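You operate a simulated robot arm through the tools that you are given. There is no shell and no other tool. Be economical: measure what you need, move in short steps, check, and stop when the job is done.

You run a simulated robot arm. Do the job below in one go: nothing can be reset, and whatever is moved stays where it is left.

Task
Wipe the panel screen, then test the barriers: lower, stop part way, raise.
Fine: no smear is left; the brown eraser is used and goes back; the barriers end raised. What is to be rubbed or washed off counts as gone when no trace of it is left.

Only the result counts: the job must be done as asked and must still hold three seconds after the hand-in. Knocking over, shifting, dropping, spilling or breaking anything else fails it.

Robot
A 6-joint arm with a two-finger parallel gripper, fixed in place. Base frame: the origin is at the foot of the arm, x ahead of it, y to its left, z up. Readings come in mm, degrees, newtons and seconds.
With the tool pointing down near the work surface it reaches from about 140 to 840 mm from the base axis. Its first joint turns from -166.0 to 166.0 degrees. Payload 3.91 kg.
Tool frame: the origin (TCP) lies between the finger pads and is the grasp point; the fingertips stand 30 mm ahead of it; z points along the fingers, y is the line along which they close. The gripper opens to 110 mm. The fingers are 20 mm wide and 10 mm thick; the gripper's body (48 by 112 mm) begins 55 mm behind the TCP.
Orientation is that of the tool frame in the base frame, as a unit quaternion [x, y, z, w]. With the fingers straight down and closing along the base's y, the tool's x points along the base's -x, its y along +y and its z along -z.

Tools
- The arm moves only by the tool apply_moves. Its argument "increments" is text: rows parted by semicolons, each of 7 numbers parted by spaces: the turn, a rotation vector about the base's x, y, z in degrees, then the shift along the base's x, y, z in mm, then the closure in counts, from 0 (fully open) to 255 (shut). In form: ax ay az tx ty tz gripper; .... A call has 1 to 8 rows; each row is the pose to reach, as a shift and turn from the pose commanded when the call began. Each row takes 0.2 s and may step no farther than 50 mm and 8.6 degrees from the row before; otherwise, or with a gripper value out of range, the whole call is refused. A pose out of reach is approached as far as the arm can. The call stops where the force on the tool passes 90 N (or 10 N more than at its start, if that is more) or the arm is blocked; 0.2 s more then pass. Each finger travels about 108 mm/s and halts on what it meets, pressing with about 31 N; the grip force reading is that of the motor and also rises with nothing between the fingers. The clock runs only during rows and for 0.2 s after the last one: add rows that repeat a pose to give the fingers time. The reply holds the time, the measured pose of the TCP, the force on the tool along the base axes, the opening and the grip force, in the units named above and with some noise, with the torque about the TCP (base axes, N m) and any sound that the robot's microphone picked up.
- Cameras (640 x 400 px; columns grow to the right, rows downward): "scene" is fixed at [62.5, -655.1, 1416]; the picture's right is [-0.88, 0.47, 0.00], its down [0.34, 0.63, -0.70] and it looks along [-0.33, -0.62, -0.71] (base axes); focal length 214 px, centre (320, 200). "wrist" rides on the gripper at [77, 7, -114] in the tool frame; the picture's right is [-0.09, 1.00, 0.00], its down [-0.80, -0.07, -0.59] and it looks along [-0.59, -0.05, 0.80] (tool axes); focal length 270 px, centre (320, 200). There is no depth. A picture from a camera that has moved, and an enlarged one, comes with that camera's place and axes in the base frame and with its lens. The place of the scene camera against the robot may be out by one fixed shift of up to 18 mm in any direction.
- capture(camera): a new picture of that camera. It takes no simulated time.
- lift_body(by): slides the trunk up (or, below 0, down) by that many mm; the arm rides with it, the base frame stays. It gives what a move gives, with no picture.
- inspect(camera, box): a new picture of the part [left, top, right, bottom] of that camera's present view, enlarged. It takes no simulated time.
- hand_in(): hands the job in; it is judged then, once.

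Go step by step. Nothing tells you positions but the pictures and the camera data: compare them with the known pose of the tool, close in by small moves and look again before you grip or let go. The budget is 120 turns and 76 pictures, counting those below and the enlarged ones. Unless the task says otherwise, let go and move clear before handing in, and close with one line.

The tools are called after ">>>" as a command line: name --argument value ..., lists and objects as JSON in quotes. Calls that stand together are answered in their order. apply_moves: Moves the arm, as the interface text tells. Its arguments: {"type":"object","properties":{"increments":{"type":"string"}},"required":["increments"]} The other tools are called the same way: lift_body (by) slides the trunk up or down; capture (camera) takes a picture; inspect (camera, box) takes an enlarged picture of a part of a camera's view; hand_in () hands the job in.

At the start:

```text
time: 0.0
position: [351.6, -67.4, 1442.3]
tool_rot: [0.0, 1.0, -0.001, 0.001]
wrist_force: [0.8, -0.1, 0.1]
moment: [0.04, 0.02, 0.0]
grip_width: 109.8
grasp_force: 0.0
trunk travel left (down, up): [-527.0, 13.0]
```

scene: 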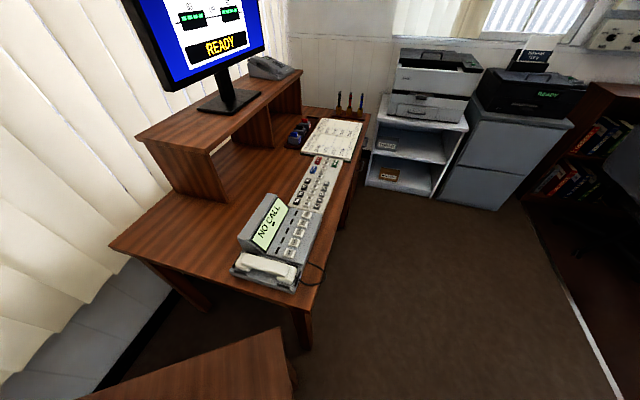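
wrist: 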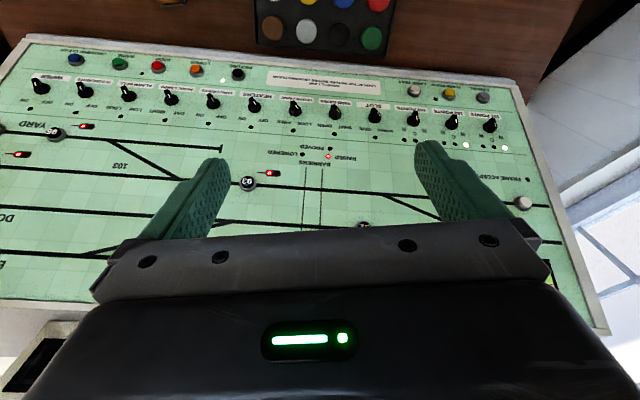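

I see a signal panel below the gripper and a desk with phone and monitor in the scene view. I'll take enlarged looks first.

>>> inspect --camera "wrist" --box '[0, 0, 320, 200]'

>>> inspect --camera "wrist" --box '[240, 0, 560, 200]'

>>> inspect --camera "scene" --box '[220, 80, 400, 200]'

```text
2.00 times, centred on (160, 100) of wrist
camera zoom: at [275.1, -59.7, 1556.1], right [0.09, 1.0, 0.0], down [0.8, -0.07, 0.6], along [0.59, -0.05, -0.8], focal length 541 px, centre (640, 400)
```

zoom: 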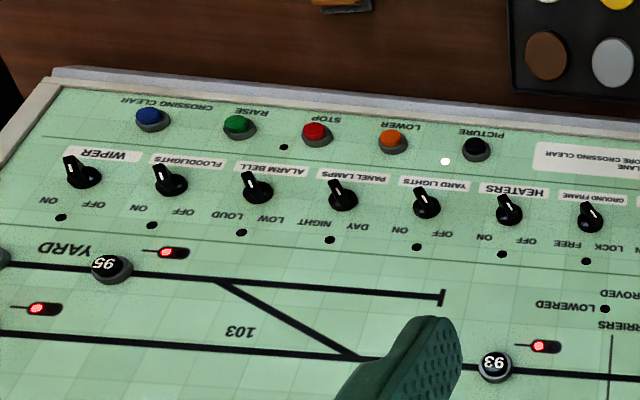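

```text
2.00 times, centred on (400, 100) of wrist
camera zoom: at [275.1, -59.7, 1556.1], right [0.09, 1.0, 0.0], down [0.8, -0.07, 0.6], along [0.59, -0.05, -0.8], focal length 541 px, centre (160, 400)
```

zoom: 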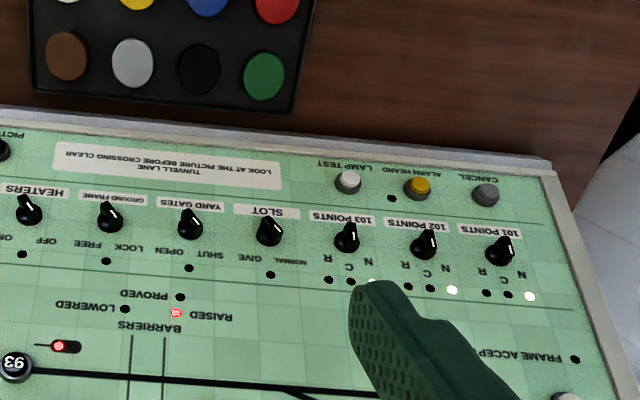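

```text
3.33 times, centred on (310, 140) of scene
camera zoom: at [62.5, -655.1, 1416.0], right [-0.88, 0.47, 0.0], down [0.34, 0.63, -0.7], along [-0.33, -0.62, -0.71], focal length 715 px, centre (353, 400)
```

zoom: 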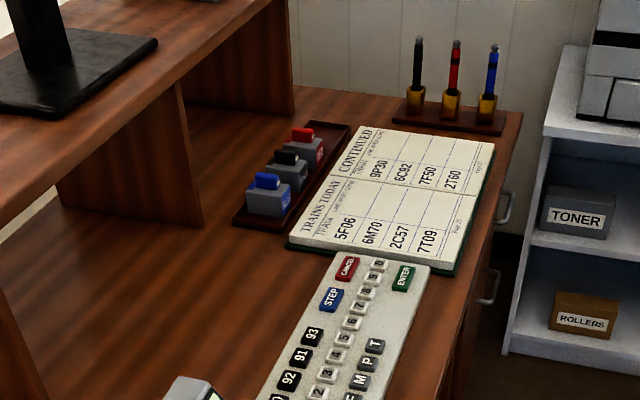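

The panel's text reads from the robot's side, with a tray of coloured discs and maybe a brown thing near the robot. I'll move back and tilt to look around.

>>> apply_moves --increments "0 0 0 -40 0 0 0; 0 0 0 -80 0 0 0; 0 0 0 -120 0 0 0; 0 0 0 -120 0 0 0"

>>> capture --camera "wrist"

```text
time: 1.0
position: [257.5, -73.6, 1405.6]
tool_rot: [0.004, 1.0, 0.0, -0.027]
wrist_force: [-0.1, -0.2, 0.2]
moment: [0.02, -0.03, -0.01]
grip_width: 110.3
grasp_force: 0.0
out of reach, approached as far as the arm can: row 2, 3, 4
trunk travel left (down, up): [-527.0, 13.0]
```

```text
70 pictures are left
camera wrist: at [187.0, -65.1, 1524.4], right [0.1, 1.0, -0.01], down [0.83, -0.08, 0.55], along [0.55, -0.06, -0.83], focal length 270 px, centre (320, 200)
```

wrist: 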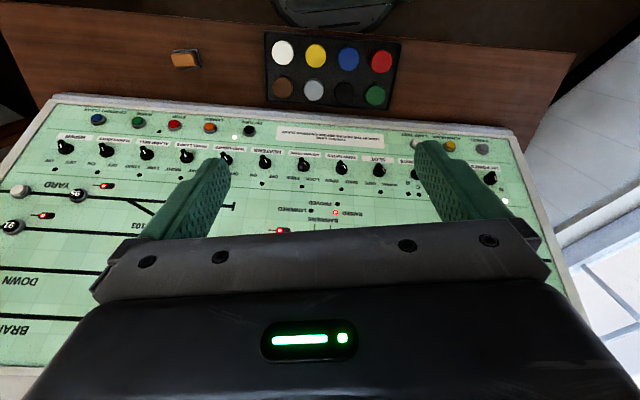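

The tray triangulates to about (315, -156, 850), with the eraser-like brown item to its right. I'll tilt forward to see the far part of the panel.

>>> apply_moves --increments "0 -8 0 40 0 0 0; 0 -16 0 80 0 0 0; 0 -24 0 80 0 0 0; 0 -32 0 80 0 0 0; 0 -40 0 80 0 0 0; 0 -48 0 80 0 0 0;0 -50 0 80 0 0 0"

>>> capture --camera "wrist"

>>> capture --camera "scene"

```text
time: 2.2
position: [374.7, -71.8, 1367.1]
tool_rot: [-0.001, 0.972, 0.002, 0.235]
wrist_force: [-0.3, 0.6, -0.3]
moment: [-0.03, 0.0, 0.03]
grip_width: 110.4
grasp_force: 0.0
trunk travel left (down, up): [-527.0, 13.0]
stopped in row 5: the arm was blocked; the commanded pose is now the measured one
```

```text
69 pictures are left
camera wrist: at [254.5, -65.1, 1433.2], right [0.07, 1.0, 0.05], down [0.44, -0.07, 0.89], along [0.89, -0.05, -0.45], focal length 270 px, centre (320, 200)
```

wrist: 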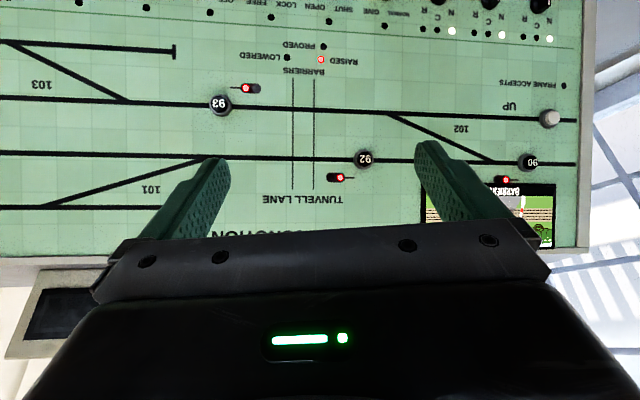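

```text
68 pictures are left
```

scene: 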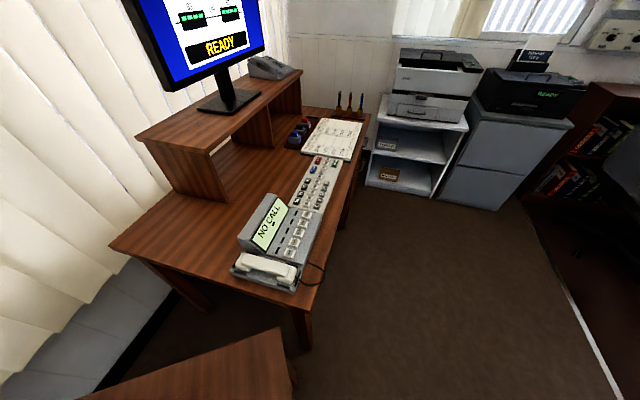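

The panel is sloped up away from the robot, with a small CCTV screen set in its far-left corner and the push buttons along its near edge. I'll lower the trunk for better reach and re-measure.

>>> lift_body --by -250

>>> capture --camera "wrist"

```text
time: 4.8
position: [372.7, -72.3, 1116.2]
tool_rot: [-0.001, 0.972, 0.003, 0.234]
wrist_force: [-1.1, 0.4, -0.4]
moment: [0.02, -0.03, 0.04]
grip_width: 110.1
grasp_force: 0.0
trunk travel left (down, up): [-277.0, 263.0]
```

```text
67 pictures are left
camera wrist: at [253.2, -64.9, 1183.2], right [0.07, 1.0, 0.05], down [0.44, -0.07, 0.89], along [0.89, -0.05, -0.45], focal length 270 px, centre (320, 200)
```

wrist: 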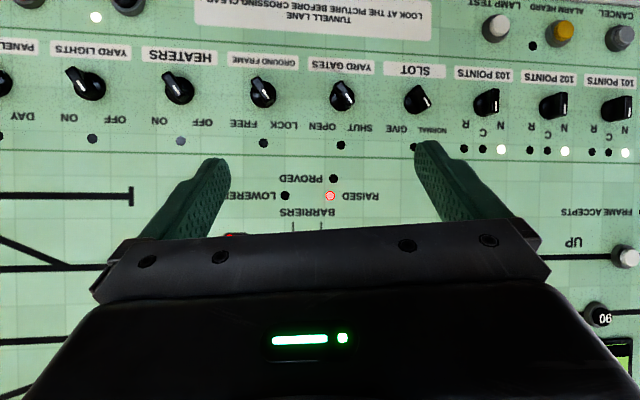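

Triangulation gives the panel leaning back about 20°, desk surface near z≈845, and the brown eraser near (225, -376). I'll go above it with the tool vertical.

>>> apply_moves --increments "0 7 0 -20 -40 0 0; 0 14 0 -40 -80 0 0; 0 21 0 -60 -125 0 0; 0 27.2 0 -80 -170 0 0; 0 27.2 0 -90 -215 0 0; 0 27.2 0 -100 -260 0 0; 0 27.2 0 -110 -300 0 0; 0 27.2 0 -110 -300 0 0"

>>> capture --camera "wrist"

```text
time: 6.6
position: [260.6, -371.5, 1118.1]
tool_rot: [0.0, 1.0, 0.003, 0.005]
wrist_force: [-0.6, -0.4, 0.1]
moment: [0.0, -0.02, -0.03]
grip_width: 109.9
grasp_force: 0.0
trunk travel left (down, up): [-277.0, 263.0]
```

```text
66 pictures are left
camera wrist: at [183.2, -365.0, 1232.9], right [0.09, 1.0, 0.01], down [0.8, -0.07, 0.6], along [0.6, -0.05, -0.8], focal length 270 px, centre (320, 200)
```

wrist: 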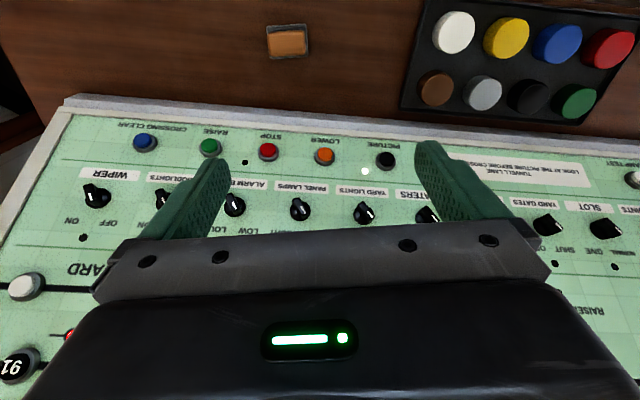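

>>> inspect --camera "wrist" --box '[230, 0, 390, 100]'

>>> inspect --camera "wrist" --box '[390, 0, 640, 156]'

>>> inspect --camera "wrist" --box '[60, 90, 460, 240]'

```text
4.00 times, centred on (310, 50) of wrist
camera zoom: at [183.2, -365.0, 1232.9], right [0.09, 1.0, 0.01], down [0.8, -0.07, 0.6], along [0.6, -0.05, -0.8], focal length 1081 px, centre (360, 800)
```

zoom: 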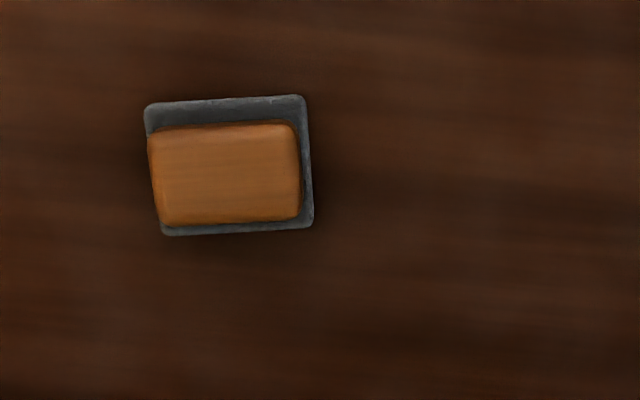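

```text
2.56 times, centred on (515, 78) of wrist
camera zoom: at [183.2, -365.0, 1232.9], right [0.09, 1.0, 0.01], down [0.8, -0.07, 0.6], along [0.6, -0.05, -0.8], focal length 692 px, centre (-179, 512)
```

zoom: 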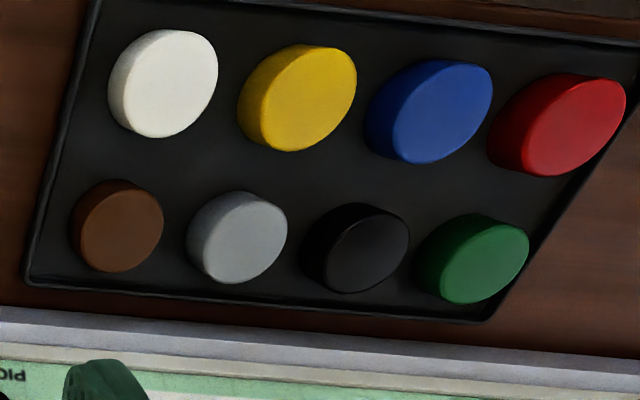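

```text
1.60 times, centred on (260, 165) of wrist
camera zoom: at [183.2, -365.0, 1232.9], right [0.09, 1.0, 0.01], down [0.8, -0.07, 0.6], along [0.6, -0.05, -0.8], focal length 432 px, centre (416, 256)
```

zoom: 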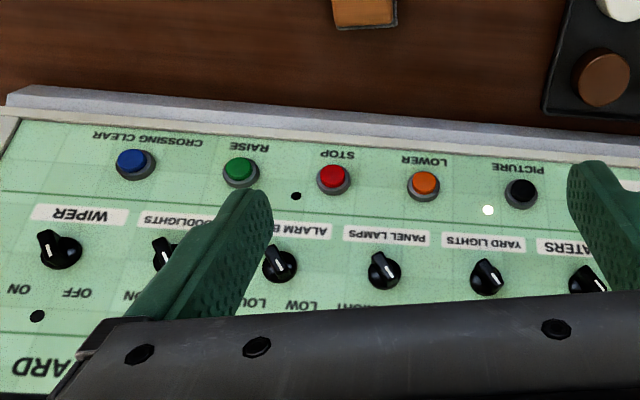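

The tan-brown wooden block with a grey felt base looks like the eraser, near (230, -417, ~768); the discs look like reminder magnets. I'll go down partway above it for a closer look.

>>> apply_moves --increments "0 0 0 -15 -22 -45 0; 0 0 0 -30 -45 -85 0; 0 0 0 -30 -45 -130 0; 0 0 0 -30 -45 -170 0; 0 0 0 -30 -45 -170 0"

>>> capture --camera "wrist"

```text
refused: row 1 steps farther than a row can; nothing moved
```

```text
62 pictures are left
camera wrist: at [183.2, -365.0, 1232.9], right [0.09, 1.0, 0.01], down [0.8, -0.07, 0.6], along [0.6, -0.05, -0.8], focal length 270 px, centre (320, 200)
```

wrist: 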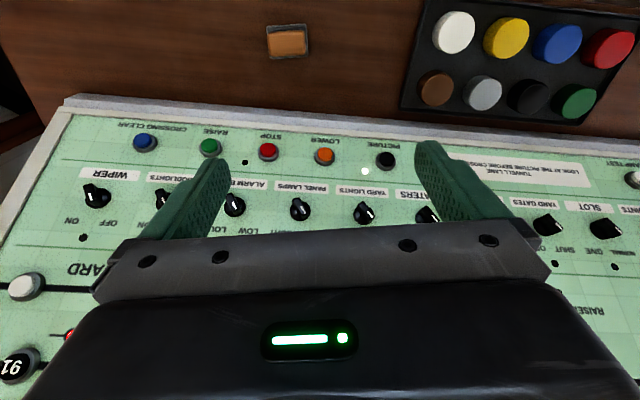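

The move was refused for step size; I'll repeat it in smaller rows.

>>> apply_moves --increments "0 0 0 -10 -15 -35 0; 0 0 0 -20 -30 -70 0; 0 0 0 -30 -45 -105 0; 0 0 0 -30 -45 -140 0; 0 0 0 -30 -45 -170 0; 0 0 0 -30 -45 -170 0"

>>> capture --camera "wrist"

```text
time: 8.0
position: [231.8, -416.7, 948.4]
tool_rot: [-0.001, 1.0, 0.003, 0.004]
wrist_force: [0.5, -0.1, 0.1]
moment: [0.0, 0.0, 0.01]
grip_width: 110.0
grasp_force: 0.1
trunk travel left (down, up): [-277.0, 263.0]
```

```text
61 pictures are left
camera wrist: at [154.3, -410.2, 1063.1], right [0.09, 1.0, 0.01], down [0.8, -0.07, 0.6], along [0.6, -0.05, -0.8], focal length 270 px, centre (320, 200)
```

wrist: 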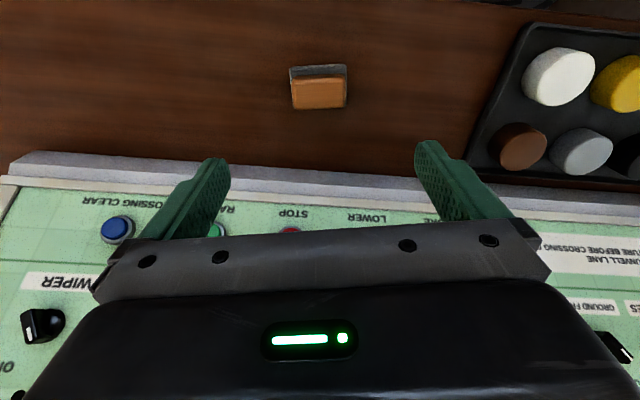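

The eraser sits at about (234, -416), top at z≈771, felt layer below. I'll descend so that the tips are just around its top level.

>>> apply_moves --increments "0 0 0 2 0 -40 0; 0 0 0 2 0 -80 0; 0 0 0 2 0 -115 0; 0 0 0 2 0 -140 0; 0 0 0 2 0 -140 0"

>>> capture --camera "wrist"

```text
time: 9.2
position: [232.4, -417.4, 808.2]
tool_rot: [-0.002, 1.0, 0.004, 0.004]
wrist_force: [0.1, -0.2, 0.9]
moment: [0.0, -0.01, 0.04]
grip_width: 110.0
grasp_force: 0.0
trunk travel left (down, up): [-277.0, 263.0]
```

```text
60 pictures are left
camera wrist: at [155.3, -410.2, 922.7], right [0.09, 1.0, 0.01], down [0.8, -0.07, 0.6], along [0.6, -0.05, -0.8], focal length 270 px, centre (320, 200)
```

wrist: 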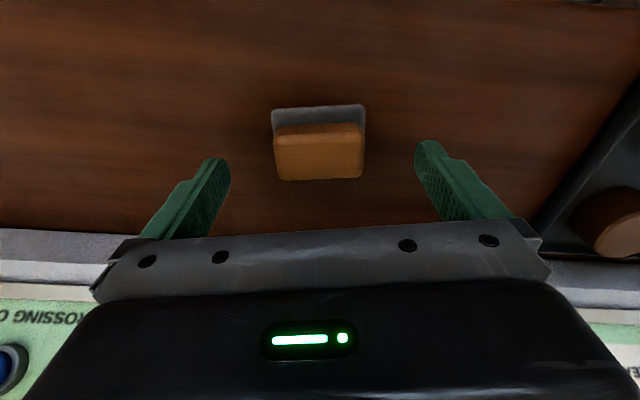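

Fingertips straddle the eraser; I'll check the layer heights in an enlarged view.

>>> inspect --camera "wrist" --box '[200, 80, 440, 230]'

```text
2.67 times, centred on (320, 155) of wrist
camera zoom: at [155.3, -410.2, 922.7], right [0.09, 1.0, 0.01], down [0.8, -0.07, 0.6], along [0.6, -0.05, -0.8], focal length 721 px, centre (320, 320)
```

zoom: 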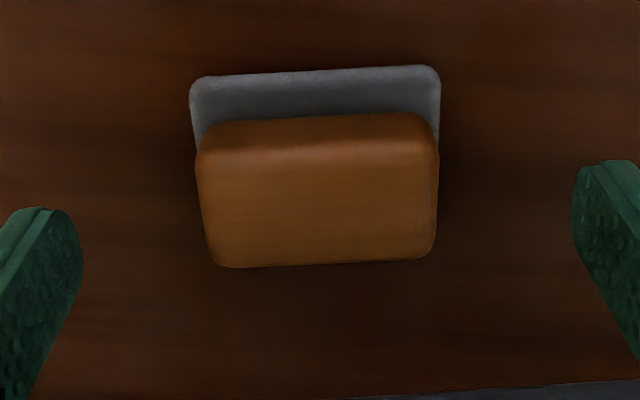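

Felt is the lower layer, wood on top; I'll descend to grip the wood only and close.

>>> apply_moves --increments "0 0 0 0 0 -10 0; 0 0 0 0 0 -20 0; 0 0 0 0 0 -20 0; 0 0 0 0 0 -20 150; 0 0 0 0 0 -20 255; 0 0 0 0 0 -20 255; 0 0 0 0 0 -20 255"

>>> capture --camera "wrist"

```text
time: 10.8
position: [233.6, -416.7, 789.0]
tool_rot: [-0.001, 1.0, 0.003, 0.004]
wrist_force: [-0.6, -1.0, -0.1]
moment: [0.01, 0.02, 0.06]
grip_width: 55.5
grasp_force: 30.6
trunk travel left (down, up): [-277.0, 263.0]
```

```text
58 pictures are left
camera wrist: at [155.2, -410.0, 902.9], right [0.09, 1.0, 0.01], down [0.8, -0.07, 0.6], along [0.6, -0.05, -0.8], focal length 270 px, centre (320, 200)
```

wrist: 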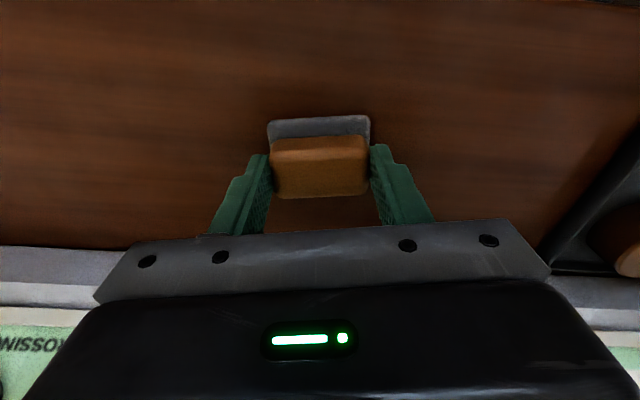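

The eraser is gripped at 55.5 mm (grip pose about [233, -417, 788.5], remembered for the return). Lifting now.

>>> apply_moves --increments "0 0 0 0 0 20 255; 0 0 0 0 0 60 255; 0 0 0 0 0 105 255; 0 0 0 0 0 150 255; 0 0 0 0 30 190 255; 0 0 0 0 65 225 255; 0 0 0 0 100 260 255; 0 0 0 0 100 260 255"

>>> capture --camera "wrist"

```text
time: 12.6
position: [231.5, -316.8, 1049.8]
tool_rot: [-0.001, 1.0, 0.003, 0.004]
wrist_force: [-0.7, 0.2, -0.4]
moment: [0.01, 0.0, 0.01]
grip_width: 55.5
grasp_force: 31.2
trunk travel left (down, up): [-277.0, 263.0]
```

```text
57 pictures are left
camera wrist: at [154.6, -309.5, 1162.7], right [0.09, 1.0, 0.01], down [0.8, -0.07, 0.6], along [0.6, -0.05, -0.8], focal length 270 px, centre (320, 200)
```

wrist: 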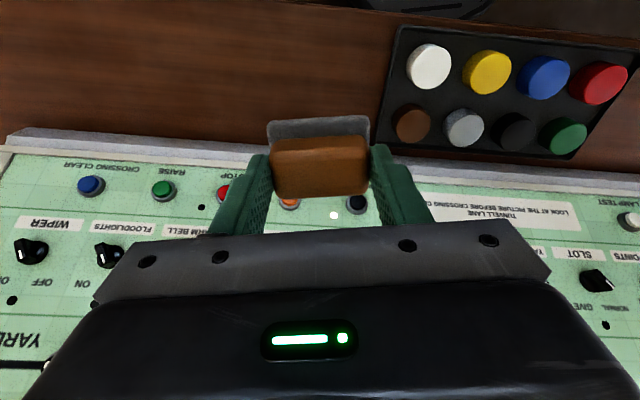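

The eraser is held. Now I move across to the screen at the left while tilting the tool toward the panel.

>>> apply_moves --increments "0 -5 0 0 45 10 255; 0 -10 0 0 90 20 255; 0 -15 0 0 135 30 255; 0 -20 0 0 180 40 255; 0 -25 0 0 225 50 255; 0 -30 0 0 270 60 255; 0 -35 0 0 315 70 255; 0 -35 0 0 315 70 255"

>>> apply_moves --increments "0 -5 0 10 45 10 255; 0 -10 0 20 90 20 255; 0 -15 0 30 135 20 255; 0 -20 0 40 180 20 255; 0 -25 0 50 190 20 255; 0 -25 0 50 190 20 255"

>>> capture --camera "wrist"

```text
time: 13.8
position: [215.7, -161.0, 1073.3]
tool_rot: [0.162, 0.973, -0.006, 0.164]
wrist_force: [0.2, -0.4, -0.5]
moment: [0.02, 0.0, 0.01]
grip_width: 55.0
grasp_force: 30.8
trunk travel left (down, up): [-277.0, 263.0]
stopped in row 6: the arm was blocked; the commanded pose is now the measured one
```

```text
time: 14.3
position: [204.7, -174.8, 1058.1]
tool_rot: [0.333, 0.931, -0.017, 0.148]
wrist_force: [-0.2, -1.0, -0.3]
moment: [-0.01, -0.03, 0.01]
grip_width: 54.9
grasp_force: 30.9
trunk travel left (down, up): [-277.0, 263.0]
stopped in row 2: the arm was blocked; the commanded pose is now the measured one
```

```text
56 pictures are left
camera wrist: at [122.2, -106.1, 1145.5], right [0.69, 0.72, 0.09], down [0.39, -0.47, 0.79], along [0.62, -0.51, -0.6], focal length 270 px, centre (320, 200)
```

wrist: 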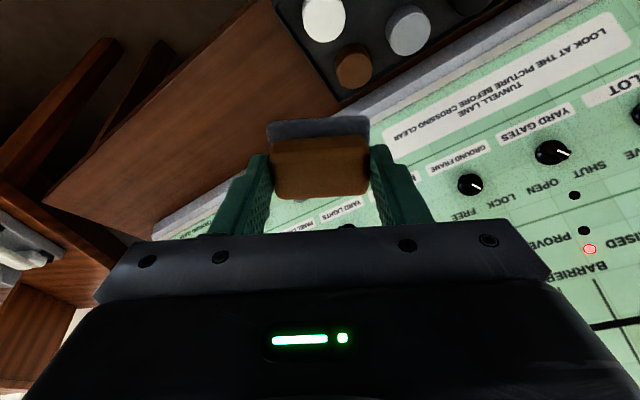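

The wrist hit an awkward configuration close to the base, yawing the tool. I'll move farther out in x and undo the yaw.

>>> apply_moves --increments "0 0 0 45 0 10 255; 0 0 8 80 10 20 255; 0 0 16 110 20 30 255; 0 0 24 130 40 40 255; 0 0 32 140 60 40 255; 0 0 39 140 80 40 255; 0 0 39 140 80 40 255"

```text
time: 15.9
position: [349.4, -96.1, 1094.0]
tool_rot: [-0.001, 0.989, 0.035, 0.141]
wrist_force: [-0.1, 1.0, -0.9]
moment: [-0.01, 0.03, 0.05]
grip_width: 54.9
grasp_force: 30.9
trunk travel left (down, up): [-277.0, 263.0]
```

Orientation restored. Now slide left at this tilt, fix the slight roll, and look.

>>> apply_moves --increments "-2 0 0 0 45 10 255; -4 0 0 5 90 20 255; -4 0 0 10 135 30 255; -4 -5 0 15 180 40 255; -4 -10 0 20 225 50 255; -4 -15 0 25 270 50 255; -4 -20 0 30 310 50 255; -4 -20 0 30 310 50 255"

>>> capture --camera "wrist"

```text
time: 17.7
position: [376.8, 217.6, 1147.9]
tool_rot: [-0.014, 0.948, -0.001, 0.317]
wrist_force: [-0.1, 0.2, -0.3]
moment: [0.0, 0.03, 0.02]
grip_width: 55.0
grasp_force: 30.6
trunk travel left (down, up): [-277.0, 263.0]
```

```text
55 pictures are left
camera wrist: at [246.2, 223.0, 1193.9], right [0.05, 1.0, 0.04], down [0.29, -0.05, 0.96], along [0.96, -0.03, -0.29], focal length 270 px, centre (320, 200)
```

wrist: 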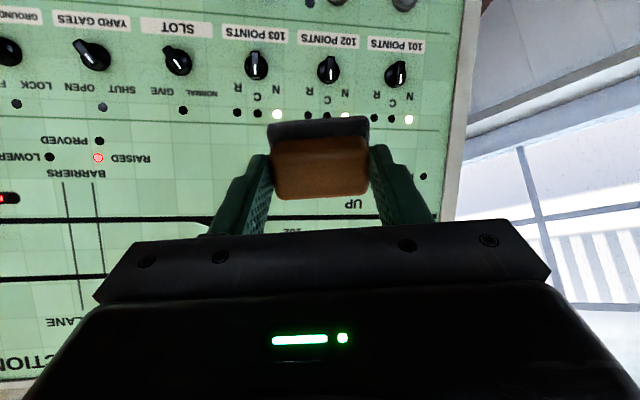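

Refined fit: the panel plane is about x = 537 + 0.16(y−41) + 0.51(z−975), leaning back 27° and yawed 9°; the screen is centred near (710, 208, 1260). I'll raise the trunk and align the tool with the panel normal.

>>> lift_body --by 150

>>> apply_moves --increments "-0.45 -6.6 -2.7 20 0 20 255; -0.9 -13.2 -5.4 40 0 40 255; -1.35 -19.8 -8.1 60 0 60 255; -1.8 -26.4 -10.8 80 0 80 255; -1.8 -26.4 -10.8 80 0 80 255"

>>> capture --camera "wrist"

```text
time: 19.4
position: [376.6, 217.1, 1297.5]
tool_rot: [-0.014, 0.949, -0.002, 0.315]
wrist_force: [-0.2, -0.4, 0.1]
moment: [-0.02, 0.0, 0.0]
grip_width: 54.8
grasp_force: 31.2
trunk travel left (down, up): [-427.0, 113.0]
```

```text
time: 20.6
position: [455.8, 216.8, 1378.3]
tool_rot: [0.07, 0.849, -0.048, 0.522]
wrist_force: [-0.1, 0.7, -0.6]
moment: [0.03, 0.03, -0.01]
grip_width: 55.3
grasp_force: 30.4
trunk travel left (down, up): [-427.0, 113.0]
```

```text
54 pictures are left
camera wrist: at [322.8, 248.5, 1361.8], right [0.21, 0.98, 0.07], down [-0.18, -0.03, 0.98], along [0.96, -0.22, 0.17], focal length 270 px, centre (320, 200)
```

wrist: 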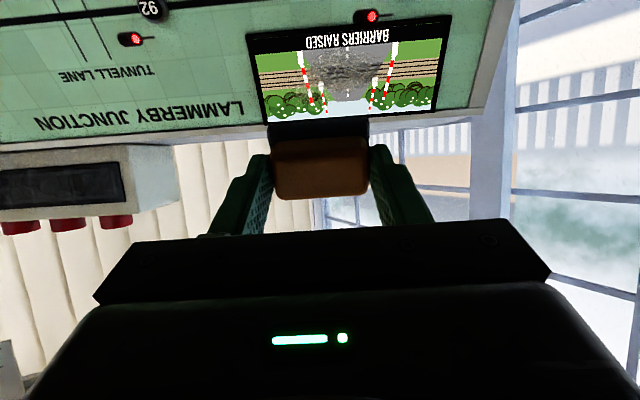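

The screen is in view with a smudge in its middle, corners measured at z 1208–1312, y 85–337. Taking an enlarged look at the smear.

>>> inspect --camera "wrist" --box '[240, 0, 464, 140]'

```text
2.86 times, centred on (352, 70) of wrist
camera zoom: at [322.8, 248.5, 1361.8], right [0.21, 0.98, 0.07], down [-0.18, -0.03, 0.98], along [0.96, -0.22, 0.17], focal length 772 px, centre (229, 571)
```

zoom: 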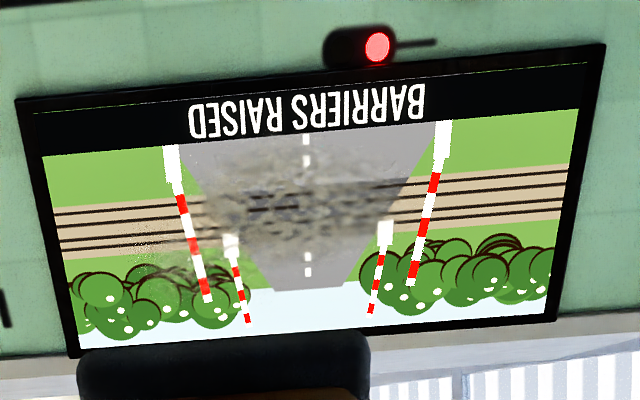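

The smear sits in the screen's middle-left region. I'll move to a 40 mm hover over its centre along the panel normal.

>>> apply_moves --increments "0 0 0 35 -2 -15 255; 0 0 0 70 -4 -30 255; 0 0 0 105 -5 -46 255; 0 0 0 140 -6 -62 255; 0 0 0 175 -8 -77 255; 0 0 0 175 -8 -77 255"

>>> capture --camera "wrist"

```text
time: 22.0
position: [631.3, 210.5, 1301.1]
tool_rot: [0.071, 0.849, -0.049, 0.522]
wrist_force: [-0.1, 0.5, -0.2]
moment: [-0.02, 0.0, 0.01]
grip_width: 55.0
grasp_force: 31.3
trunk travel left (down, up): [-427.0, 113.0]
```

```text
52 pictures are left
camera wrist: at [498.0, 240.5, 1284.1], right [0.21, 0.98, 0.07], down [-0.18, -0.03, 0.98], along [0.96, -0.22, 0.17], focal length 270 px, centre (320, 200)
```

wrist: 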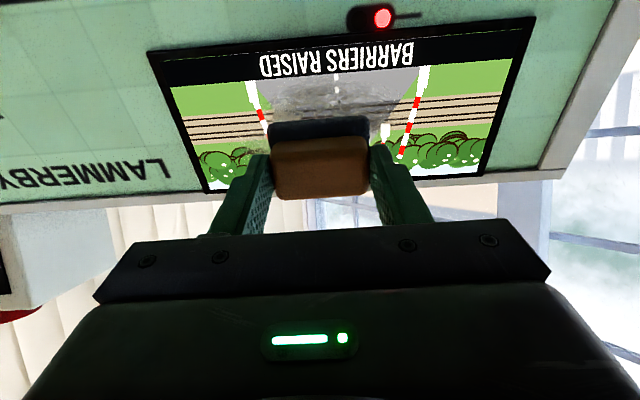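

Corner check agrees with my estimate. Advance along the normal toward contact.

>>> apply_moves --increments "0 0 0 13.2 -2.1 -6.8 255; 0 0 0 22 -3.6 -11.3 255; 0 0 0 26.5 -4.3 -13.5 255; 0 0 0 29.1 -4.7 -14.9 255; 0 0 0 29.1 -4.7 -14.9 255"

>>> apply_moves --increments "0 0 0 2.6 -0.4 -1.35 255; 0 0 0 4.4 -0.7 -2.25 255; 0 0 0 4.4 -0.7 -2.25 255"

```text
time: 23.2
position: [660.4, 205.1, 1286.1]
tool_rot: [0.071, 0.849, -0.05, 0.522]
wrist_force: [0.4, 0.4, -0.7]
moment: [0.0, -0.02, 0.02]
grip_width: 55.0
grasp_force: 30.6
trunk travel left (down, up): [-427.0, 113.0]
```

```text
time: 24.0
position: [664.6, 205.7, 1283.0]
tool_rot: [0.071, 0.849, -0.049, 0.522]
wrist_force: [-0.4, -0.2, -1.4]
moment: [0.02, 0.0, 0.0]
grip_width: 55.1
grasp_force: 30.5
trunk travel left (down, up): [-427.0, 113.0]
```

>>> apply_moves --increments "0 0 0 1.8 -0.3 -0.9 255; 0 0 0 3.5 -0.6 -1.8 255; 0 0 0 3.5 -0.6 -1.8 255"

>>> inspect --camera "wrist" --box '[160, 40, 480, 240]'

```text
time: 24.8
position: [668.6, 204.0, 1282.3]
tool_rot: [0.071, 0.849, -0.049, 0.521]
wrist_force: [-1.0, -1.1, -0.4]
moment: [-0.01, 0.03, 0.01]
grip_width: 55.0
grasp_force: 31.2
trunk travel left (down, up): [-427.0, 113.0]
```

```text
2.00 times, centred on (320, 140) of wrist
camera zoom: at [534.7, 234.7, 1265.3], right [0.21, 0.98, 0.07], down [-0.18, -0.03, 0.98], along [0.96, -0.22, 0.17], focal length 541 px, centre (320, 320)
```

zoom: 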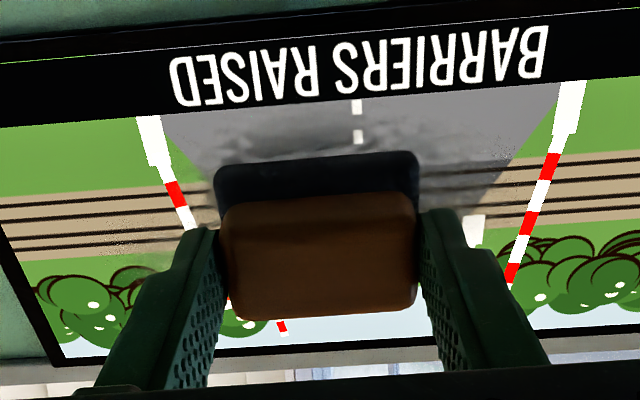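

No contact force yet; continue gently.

>>> apply_moves --increments "0 0 0 1.8 -0.3 -0.9 255; 0 0 0 3.5 -0.6 -1.8 255; 0 0 0 3.5 -0.6 -1.8 255"

>>> apply_moves --increments "0 0 0 1.8 -0.3 -0.9 255; 0 0 0 3.5 -0.6 -1.8 255; 0 0 0 3.5 -0.6 -1.8 255"

```text
time: 25.6
position: [669.7, 203.7, 1282.6]
tool_rot: [0.071, 0.848, -0.049, 0.523]
wrist_force: [-13.3, 1.0, 1.6]
moment: [0.12, 0.41, 0.09]
grip_width: 54.9
grasp_force: 31.3
trunk travel left (down, up): [-427.0, 113.0]
```

```text
time: 26.4
position: [669.9, 202.6, 1282.8]
tool_rot: [0.07, 0.848, -0.048, 0.524]
wrist_force: [-25.2, 3.8, 9.9]
moment: [0.09, 0.34, -0.01]
grip_width: 55.1
grasp_force: 31.6
trunk travel left (down, up): [-427.0, 113.0]
```

In firm contact (~27 N). First stroke along the screen's horizontal at mid-height.

>>> apply_moves --increments "0 0 0 4 24.7 0 255; 0 0 0 8 49.4 0 255; 0 0 0 10.3 64 0 255; 0 0 0 6.4 39.5 0 255; 0 0 0 2.4 14.8 0 255; 0 0 0 -2.4 -14.8 0 255; 0 0 0 -6.4 -39.5 0 255; 0 0 0 -10.3 -64 0 255"

>>> inspect --camera "wrist" --box '[160, 20, 544, 260]'

```text
time: 28.2
position: [660.1, 139.9, 1282.3]
tool_rot: [0.07, 0.847, -0.049, 0.524]
wrist_force: [-24.2, 10.7, 14.3]
moment: [0.14, -0.06, 0.24]
grip_width: 55.1
grasp_force: 30.6
trunk travel left (down, up): [-427.0, 113.0]
```

```text
1.67 times, centred on (352, 140) of wrist
camera zoom: at [526.5, 170.3, 1264.0], right [0.21, 0.98, 0.07], down [-0.18, -0.03, 0.98], along [0.96, -0.22, 0.17], focal length 450 px, centre (267, 300)
```

zoom: 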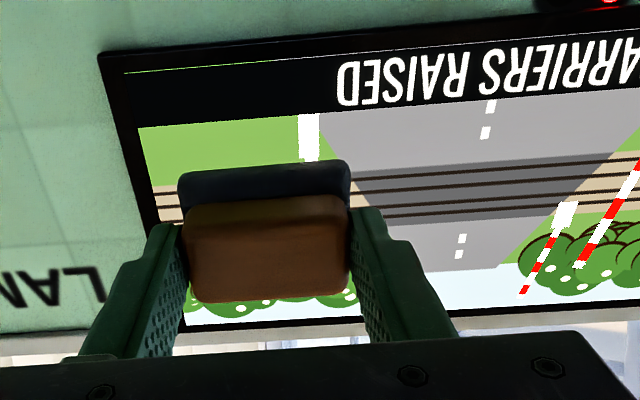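

Wiping works: the band is clean. Next the upper band stroke, then the lower band.

>>> apply_moves --increments "0 0 0 9.8 -1.6 19.6 255; 0 0 0 14.1 25 19.6 255; 0 0 0 18.4 51.7 19.6 255; 0 0 0 22.7 78.3 19.6 255; 0 0 0 27 105 19.6 255; 0 0 0 30 124 19.6 255; 0 0 0 30 124 19.6 255"

>>> apply_moves --increments "0 0 0 -9.8 1.6 -19.6 255; 0 0 0 -19.6 3.2 -39.2 255; 0 0 0 -23.9 -23.4 -39.2 255; 0 0 0 -28.2 -50 -39.2 255; 0 0 0 -32.5 -76.7 -39.2 255; 0 0 0 -36.8 -103 -39.2 255; 0 0 0 -39.8 -122 -39.2 255; 0 0 0 -39.8 -122 -39.2 255"

>>> inspect --camera "wrist" --box '[160, 20, 544, 260]'

```text
time: 29.8
position: [693.6, 262.4, 1301.5]
tool_rot: [0.07, 0.848, -0.048, 0.523]
wrist_force: [-12.0, 0.4, 5.7]
moment: [-0.1, -0.05, -0.15]
grip_width: 55.1
grasp_force: 30.9
trunk travel left (down, up): [-427.0, 113.0]
```

```text
time: 31.6
position: [650.4, 141.4, 1261.4]
tool_rot: [0.07, 0.848, -0.049, 0.523]
wrist_force: [-19.3, 9.5, 10.3]
moment: [0.12, 0.07, 0.27]
grip_width: 54.7
grasp_force: 31.1
trunk travel left (down, up): [-427.0, 113.0]
```

```text
1.67 times, centred on (352, 140) of wrist
camera zoom: at [517.4, 172.5, 1243.7], right [0.21, 0.98, 0.07], down [-0.18, -0.03, 0.98], along [0.96, -0.22, 0.17], focal length 450 px, centre (267, 300)
```

zoom: 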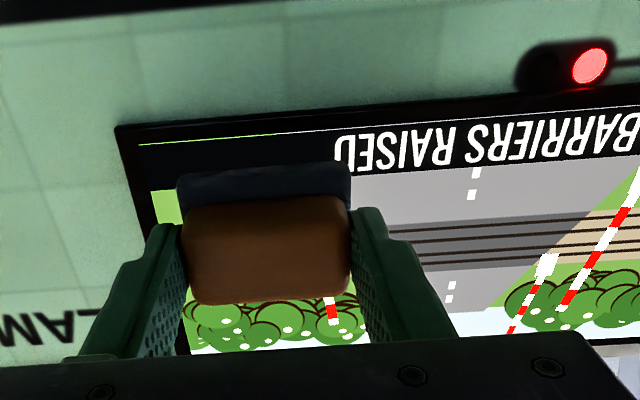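

Looks clean so far. I'll back off along the normal and inspect the whole screen.

>>> apply_moves --increments "0 0 0 -17.6 2.8 9 255; 0 0 0 -52 8.4 27 255; 0 0 0 -88 14 45 255; 0 0 0 -123 40 54 255; 0 0 0 -158 65 63 255; 0 0 0 -190 80 80 255; 0 0 0 -190 80 80 255"

>>> inspect --camera "wrist" --box '[200, 0, 488, 180]'

```text
time: 33.2
position: [465.1, 219.0, 1338.7]
tool_rot: [0.071, 0.849, -0.05, 0.522]
wrist_force: [-0.5, 0.3, -1.3]
moment: [0.03, 0.0, 0.0]
grip_width: 55.1
grasp_force: 31.1
trunk travel left (down, up): [-427.0, 113.0]
```

```text
2.22 times, centred on (344, 90) of wrist
camera zoom: at [330.6, 250.0, 1322.2], right [0.21, 0.98, 0.07], down [-0.18, -0.03, 0.98], along [0.96, -0.22, 0.17], focal length 601 px, centre (267, 444)
```

zoom: 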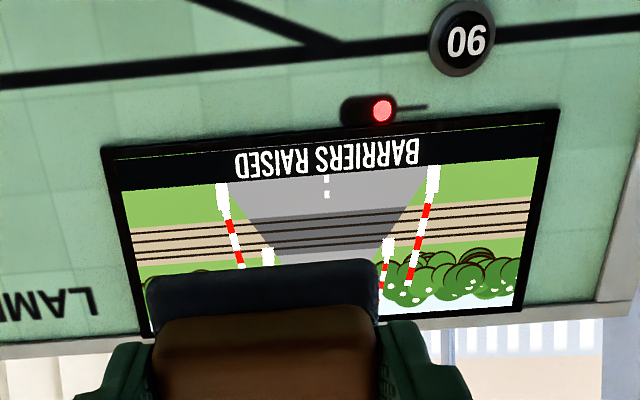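

Lower part is clean; raise a bit to see the hidden upper part.

>>> apply_moves --increments "0 0 0 -10 0 40 255; 0 0 0 -20 0 75 255; 0 0 0 -20 0 75 255"

>>> inspect --camera "wrist" --box '[230, 0, 454, 140]'

```text
time: 34.0
position: [443.9, 220.9, 1414.7]
tool_rot: [0.07, 0.849, -0.049, 0.522]
wrist_force: [-0.3, -0.7, -0.1]
moment: [0.01, 0.02, 0.01]
grip_width: 54.8
grasp_force: 31.1
trunk travel left (down, up): [-427.0, 113.0]
```

```text
2.86 times, centred on (342, 70) of wrist
camera zoom: at [310.1, 251.4, 1397.3], right [0.21, 0.98, 0.07], down [-0.18, -0.03, 0.98], along [0.96, -0.22, 0.17], focal length 772 px, centre (257, 571)
```

zoom: 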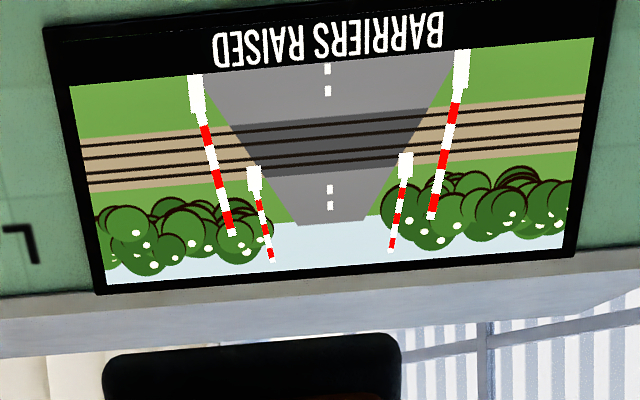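

The screen is fully clean. Now return the eraser: undo the tilt, lower the trunk, and travel back.

>>> apply_moves --increments "0.45 6.6 2.7 -15 0 -10 255; 0.9 13.2 5.4 -30 0 -20 255; 1.35 19.8 8.1 -45 0 -30 255; 1.8 26.4 10.8 -60 0 -40 255; 1.8 26.4 10.8 -60 0 -40 255"

>>> lift_body --by -150

>>> apply_moves --increments "0 5 0 -3 -45 -5 255; 0 10 0 -6 -90 -10 255; 0 15 0 -9 -135 -15 255; 0 20 0 -12 -180 -20 255; 0 25 0 -15 -225 -25 255; 0 30 0 -20 -270 -30 255; 0 36.7 0 -25 -312 -35 255; 0 36.7 0 -25 -312 -35 255"

```text
time: 35.2
position: [383.4, 221.5, 1375.4]
tool_rot: [-0.014, 0.949, -0.001, 0.315]
wrist_force: [-0.5, -0.9, -0.7]
moment: [0.03, 0.0, 0.01]
grip_width: 54.9
grasp_force: 31.4
trunk travel left (down, up): [-427.0, 113.0]
```

```text
time: 37.0
position: [384.7, 221.2, 1225.0]
tool_rot: [-0.014, 0.949, -0.001, 0.315]
wrist_force: [-0.3, 0.1, -0.8]
moment: [-0.02, 0.04, -0.01]
grip_width: 55.2
grasp_force: 30.9
trunk travel left (down, up): [-277.0, 263.0]
```

```text
time: 38.8
position: [360.3, -92.8, 1189.9]
tool_rot: [-0.014, 1.0, 0.004, 0.001]
wrist_force: [-0.6, 0.5, -0.1]
moment: [0.02, 0.03, -0.02]
grip_width: 55.2
grasp_force: 30.7
trunk travel left (down, up): [-277.0, 263.0]
```

Tool is vertical again. Travel to above the eraser's original place.

>>> apply_moves --increments "0 0 -0.5 -16 -40.5 -15 255; 0 0 -1 -32 -81 -30 255; 0 0 -1.5 -48 -121.5 -45 255; 0 0 -1.5 -64 -162 -60 255; 0 0 -1.5 -80 -202.5 -75 255; 0 0 -1.5 -96 -243 -90 255; 0 0 -1.5 -112 -283.5 -105 255; 0 0 -1.5 -127 -324 -120 255"

>>> apply_moves --increments "0 0 0 0 0 -45 255; 0 0 0 0 0 -90 255; 0 0 0 0 0 -135 255; 0 0 0 0 0 -180 255; 0 0 0 0 0 -215 255; 0 0 0 0 0 -240 255; 0 0 0 0 0 -240 255"

>>> capture --camera "wrist"

```text
time: 40.6
position: [231.4, -416.2, 1068.0]
tool_rot: [-0.001, 1.0, 0.004, 0.001]
wrist_force: [-0.8, -0.3, -0.9]
moment: [-0.03, 0.01, 0.0]
grip_width: 54.7
grasp_force: 30.5
trunk travel left (down, up): [-277.0, 263.0]
```

```text
time: 42.2
position: [233.6, -415.7, 827.8]
tool_rot: [-0.001, 1.0, 0.003, 0.001]
wrist_force: [-0.6, 0.5, -1.5]
moment: [0.03, 0.04, 0.0]
grip_width: 55.0
grasp_force: 30.7
trunk travel left (down, up): [-277.0, 263.0]
```

```text
46 pictures are left
camera wrist: at [155.9, -408.3, 942.9], right [0.09, 1.0, 0.01], down [0.8, -0.07, 0.6], along [0.59, -0.05, -0.8], focal length 270 px, centre (320, 200)
```

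wrist: 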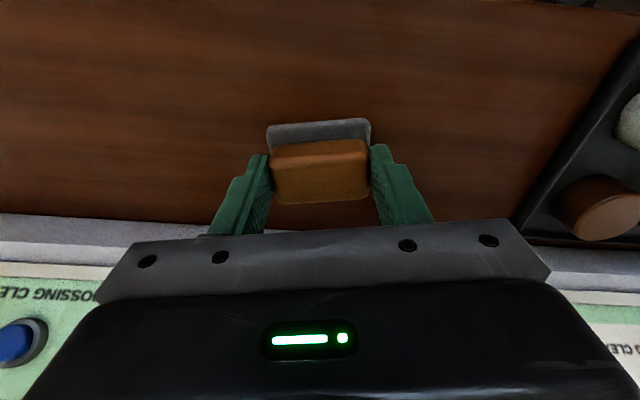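

Descending to the original grip height.

>>> apply_moves --increments "0 0 0 0 -1 -15 255; 0 0 0 0 -1 -28 255; 0 0 0 0 -1 -35 255; 0 0 0 0 -1 -38.5 255; 0 0 0 0 -1 -38.5 255"

```text
time: 43.4
position: [232.7, -416.0, 791.3]
tool_rot: [-0.001, 1.0, 0.003, 0.0]
wrist_force: [0.0, -0.3, -0.3]
moment: [-0.02, 0.02, 0.0]
grip_width: 55.0
grasp_force: 30.9
trunk travel left (down, up): [-277.0, 263.0]
```

>>> apply_moves --increments "0 0 0 0 0 -1.5 255; 0 0 0 0 0 -3 255; 0 0 0 0 0 -3 255"

```text
time: 44.2
position: [234.1, -417.1, 788.2]
tool_rot: [-0.001, 1.0, 0.003, 0.001]
wrist_force: [-0.2, -1.1, -0.5]
moment: [-0.01, 0.01, -0.02]
grip_width: 54.6
grasp_force: 31.0
trunk travel left (down, up): [-277.0, 263.0]
```

>>> apply_moves --increments "0 0 0 0 0 -1 255; 0 0 0 0 0 -1.5 255; 0 0 0 0 0 -1.5 255"

```text
time: 45.0
position: [233.4, -416.4, 786.3]
tool_rot: [0.0, 1.0, 0.003, 0.001]
wrist_force: [-1.5, 0.5, 2.1]
moment: [-0.05, -0.05, 0.02]
grip_width: 54.8
grasp_force: 31.4
trunk travel left (down, up): [-277.0, 263.0]
```

Light contact with the desk. Release and rise.

>>> apply_moves --increments "0 0 0 0 0 -0.5 200; 0 0 0 0 0 0 100; 0 0 0 0 0 0 0; 0 0 0 0 0 0 0; 0 0 0 0 0 20 0; 0 0 0 0 0 60 0; 0 0 0 0 0 100 0; 0 0 0 0 0 100 0"

>>> capture --camera "wrist"

```text
time: 46.8
position: [233.8, -416.7, 886.8]
tool_rot: [-0.001, 1.0, 0.003, 0.001]
wrist_force: [-0.2, -0.2, 0.0]
moment: [0.0, -0.02, 0.0]
grip_width: 109.9
grasp_force: 0.1
trunk travel left (down, up): [-277.0, 263.0]
```

```text
45 pictures are left
camera wrist: at [156.5, -409.4, 1001.0], right [0.09, 1.0, 0.01], down [0.8, -0.07, 0.6], along [0.59, -0.05, -0.8], focal length 270 px, centre (320, 200)
```

wrist: 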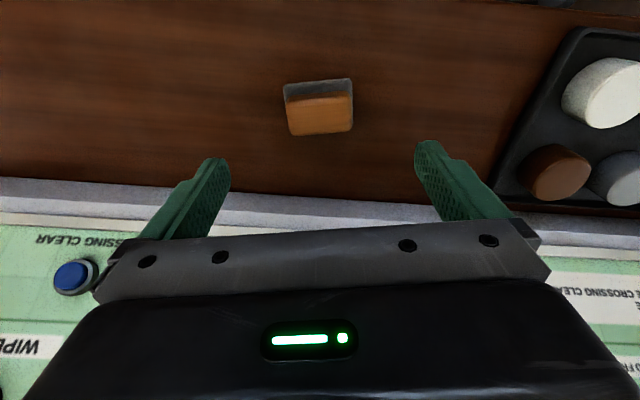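

The eraser is back on its spot. Next are the buttons; LOWER is near (395, -376, 829) with STOP and RAISE spaced 93 mm to the right. I'll close the fingers and pitch toward the panel.

>>> apply_moves --increments "-0.6 -7.4 -1.2 5 8 20 255; -1.2 -14.8 -2.4 15 16 40 255; -1.8 -22.2 -3.6 30 24 50 255; -2.4 -29.6 -4.9 45 32 50 255; -3 -37 -6.1 60 40 40 255; -3.6 -44.5 -7.3 70 48 30 255; -4.16 -51.9 -8.5 75 53 20 255; -4.16 -51.9 -8.5 75 53 20 255"

>>> capture --camera "wrist"

```text
time: 48.6
position: [308.5, -364.7, 906.7]
tool_rot: [0.07, 0.895, -0.033, 0.439]
wrist_force: [0.7, 0.0, 0.4]
moment: [-0.01, 0.01, 0.01]
grip_width: 0.0
grasp_force: 30.8
trunk travel left (down, up): [-277.0, 263.0]
```

```text
44 pictures are left
camera wrist: at [174.2, -334.9, 916.2], right [0.21, 0.98, 0.07], down [0.01, -0.08, 1.0], along [0.98, -0.21, -0.03], focal length 270 px, centre (320, 200)
```

wrist: 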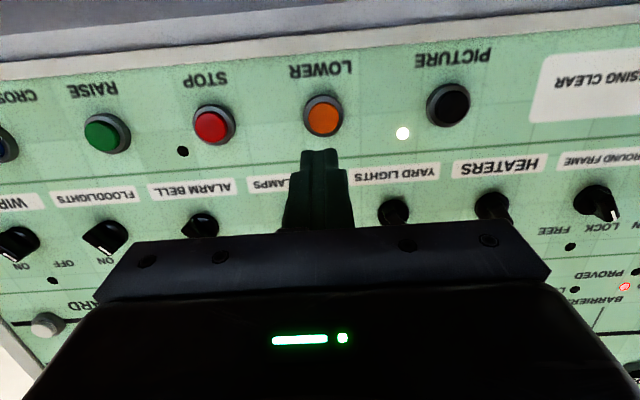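

All three buttons and the RAISED lamp are in view; LOWER's cap is at about (388, -374, 843), STOP (373, -464, 842), RAISE (358, -557, 841). Move to 12 mm in front of LOWER.

>>> apply_moves --increments "0 0 0 20 -2 -20 255; 0 0 0 38 -3 -36 255; 0 0 0 45 -3.7 -40 255; 0 0 0 45 -3.7 -40 255"

>>> capture --camera "wrist"

```text
time: 49.6
position: [354.2, -366.6, 865.6]
tool_rot: [0.069, 0.896, -0.032, 0.438]
wrist_force: [0.0, -0.2, 0.3]
moment: [0.0, 0.01, 0.0]
grip_width: 0.0
grasp_force: 30.9
trunk travel left (down, up): [-277.0, 263.0]
```

```text
43 pictures are left
camera wrist: at [218.8, -338.6, 876.0], right [0.21, 0.98, 0.07], down [0.01, -0.08, 1.0], along [0.98, -0.2, -0.03], focal length 270 px, centre (320, 200)
```

wrist: 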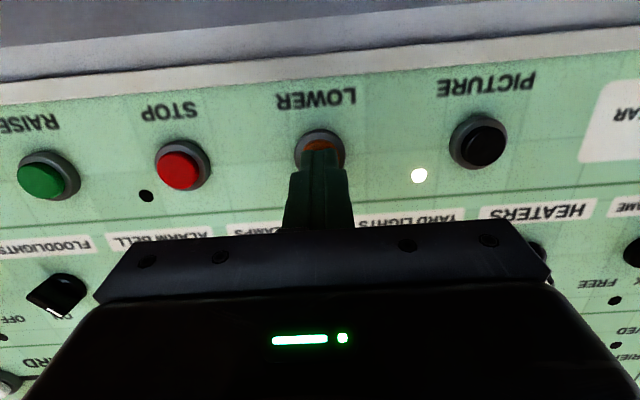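

The tip is aligned over LOWER. Advance along the normal in small steps.

>>> apply_moves --increments "0 0 0 7 -1.1 -3.6 255; 0 0 0 10.6 -1.7 -5.4 255; 0 0 0 12.3 -2 -6.3 255"

>>> inspect --camera "wrist" --box '[220, 90, 460, 240]'

```text
time: 50.4
position: [358.1, -369.2, 863.0]
tool_rot: [0.071, 0.895, -0.035, 0.439]
wrist_force: [-51.7, 11.8, 18.9]
moment: [0.35, -0.08, -0.16]
grip_width: 0.3
grasp_force: 31.4
trunk travel left (down, up): [-277.0, 263.0]
heard: click
```

```text
2.67 times, centred on (340, 165) of wrist
camera zoom: at [224.9, -339.3, 872.3], right [0.21, 0.98, 0.07], down [0.01, -0.07, 1.0], along [0.98, -0.21, -0.02], focal length 721 px, centre (267, 293)
```

zoom: 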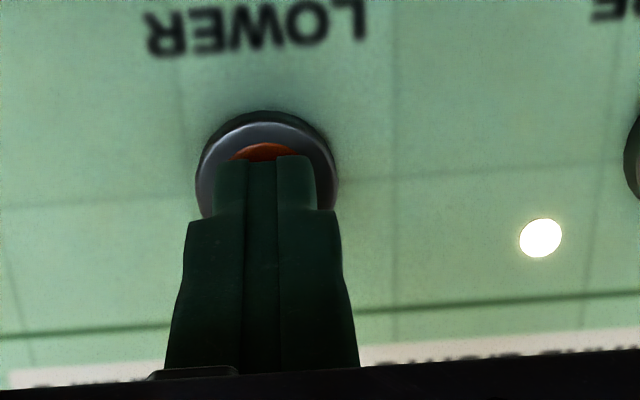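

LOWER clicked. Retract and move in front of STOP, then check the lamps.

>>> apply_moves --increments "0 0 0 -22 3 10 255; 0 0 0 -27 -44 9 255; 0 0 0 -32 -88.5 7.3 255"

>>> capture --camera "wrist"

>>> capture --camera "scene"

```text
time: 51.2
position: [332.8, -458.5, 867.5]
tool_rot: [0.069, 0.895, -0.032, 0.439]
wrist_force: [0.4, -0.3, 0.8]
moment: [-0.02, 0.04, -0.01]
grip_width: 0.0
grasp_force: 31.3
trunk travel left (down, up): [-277.0, 263.0]
```

```text
41 pictures are left
camera wrist: at [198.2, -429.6, 877.3], right [0.21, 0.98, 0.07], down [0.01, -0.08, 1.0], along [0.98, -0.2, -0.03], focal length 270 px, centre (320, 200)
```

wrist: 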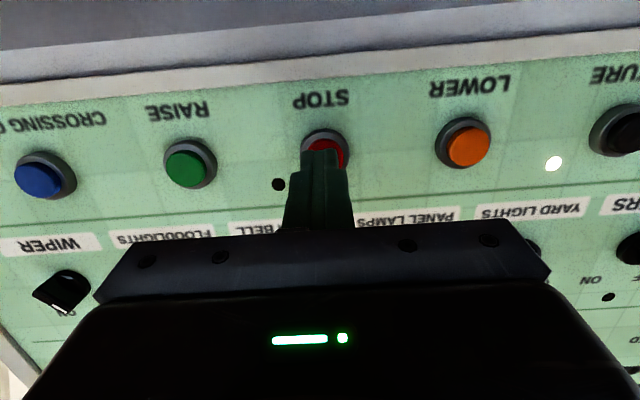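

```text
40 pictures are left
```

scene: 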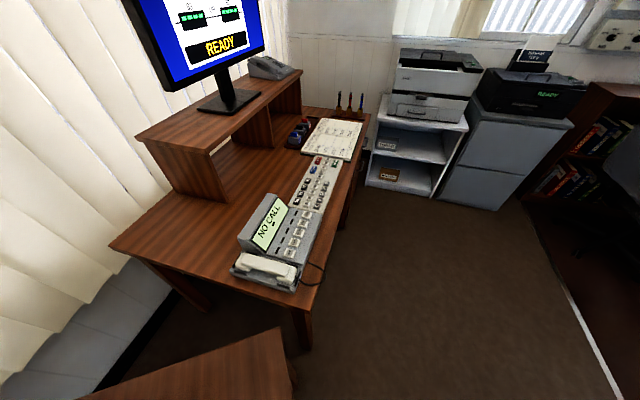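

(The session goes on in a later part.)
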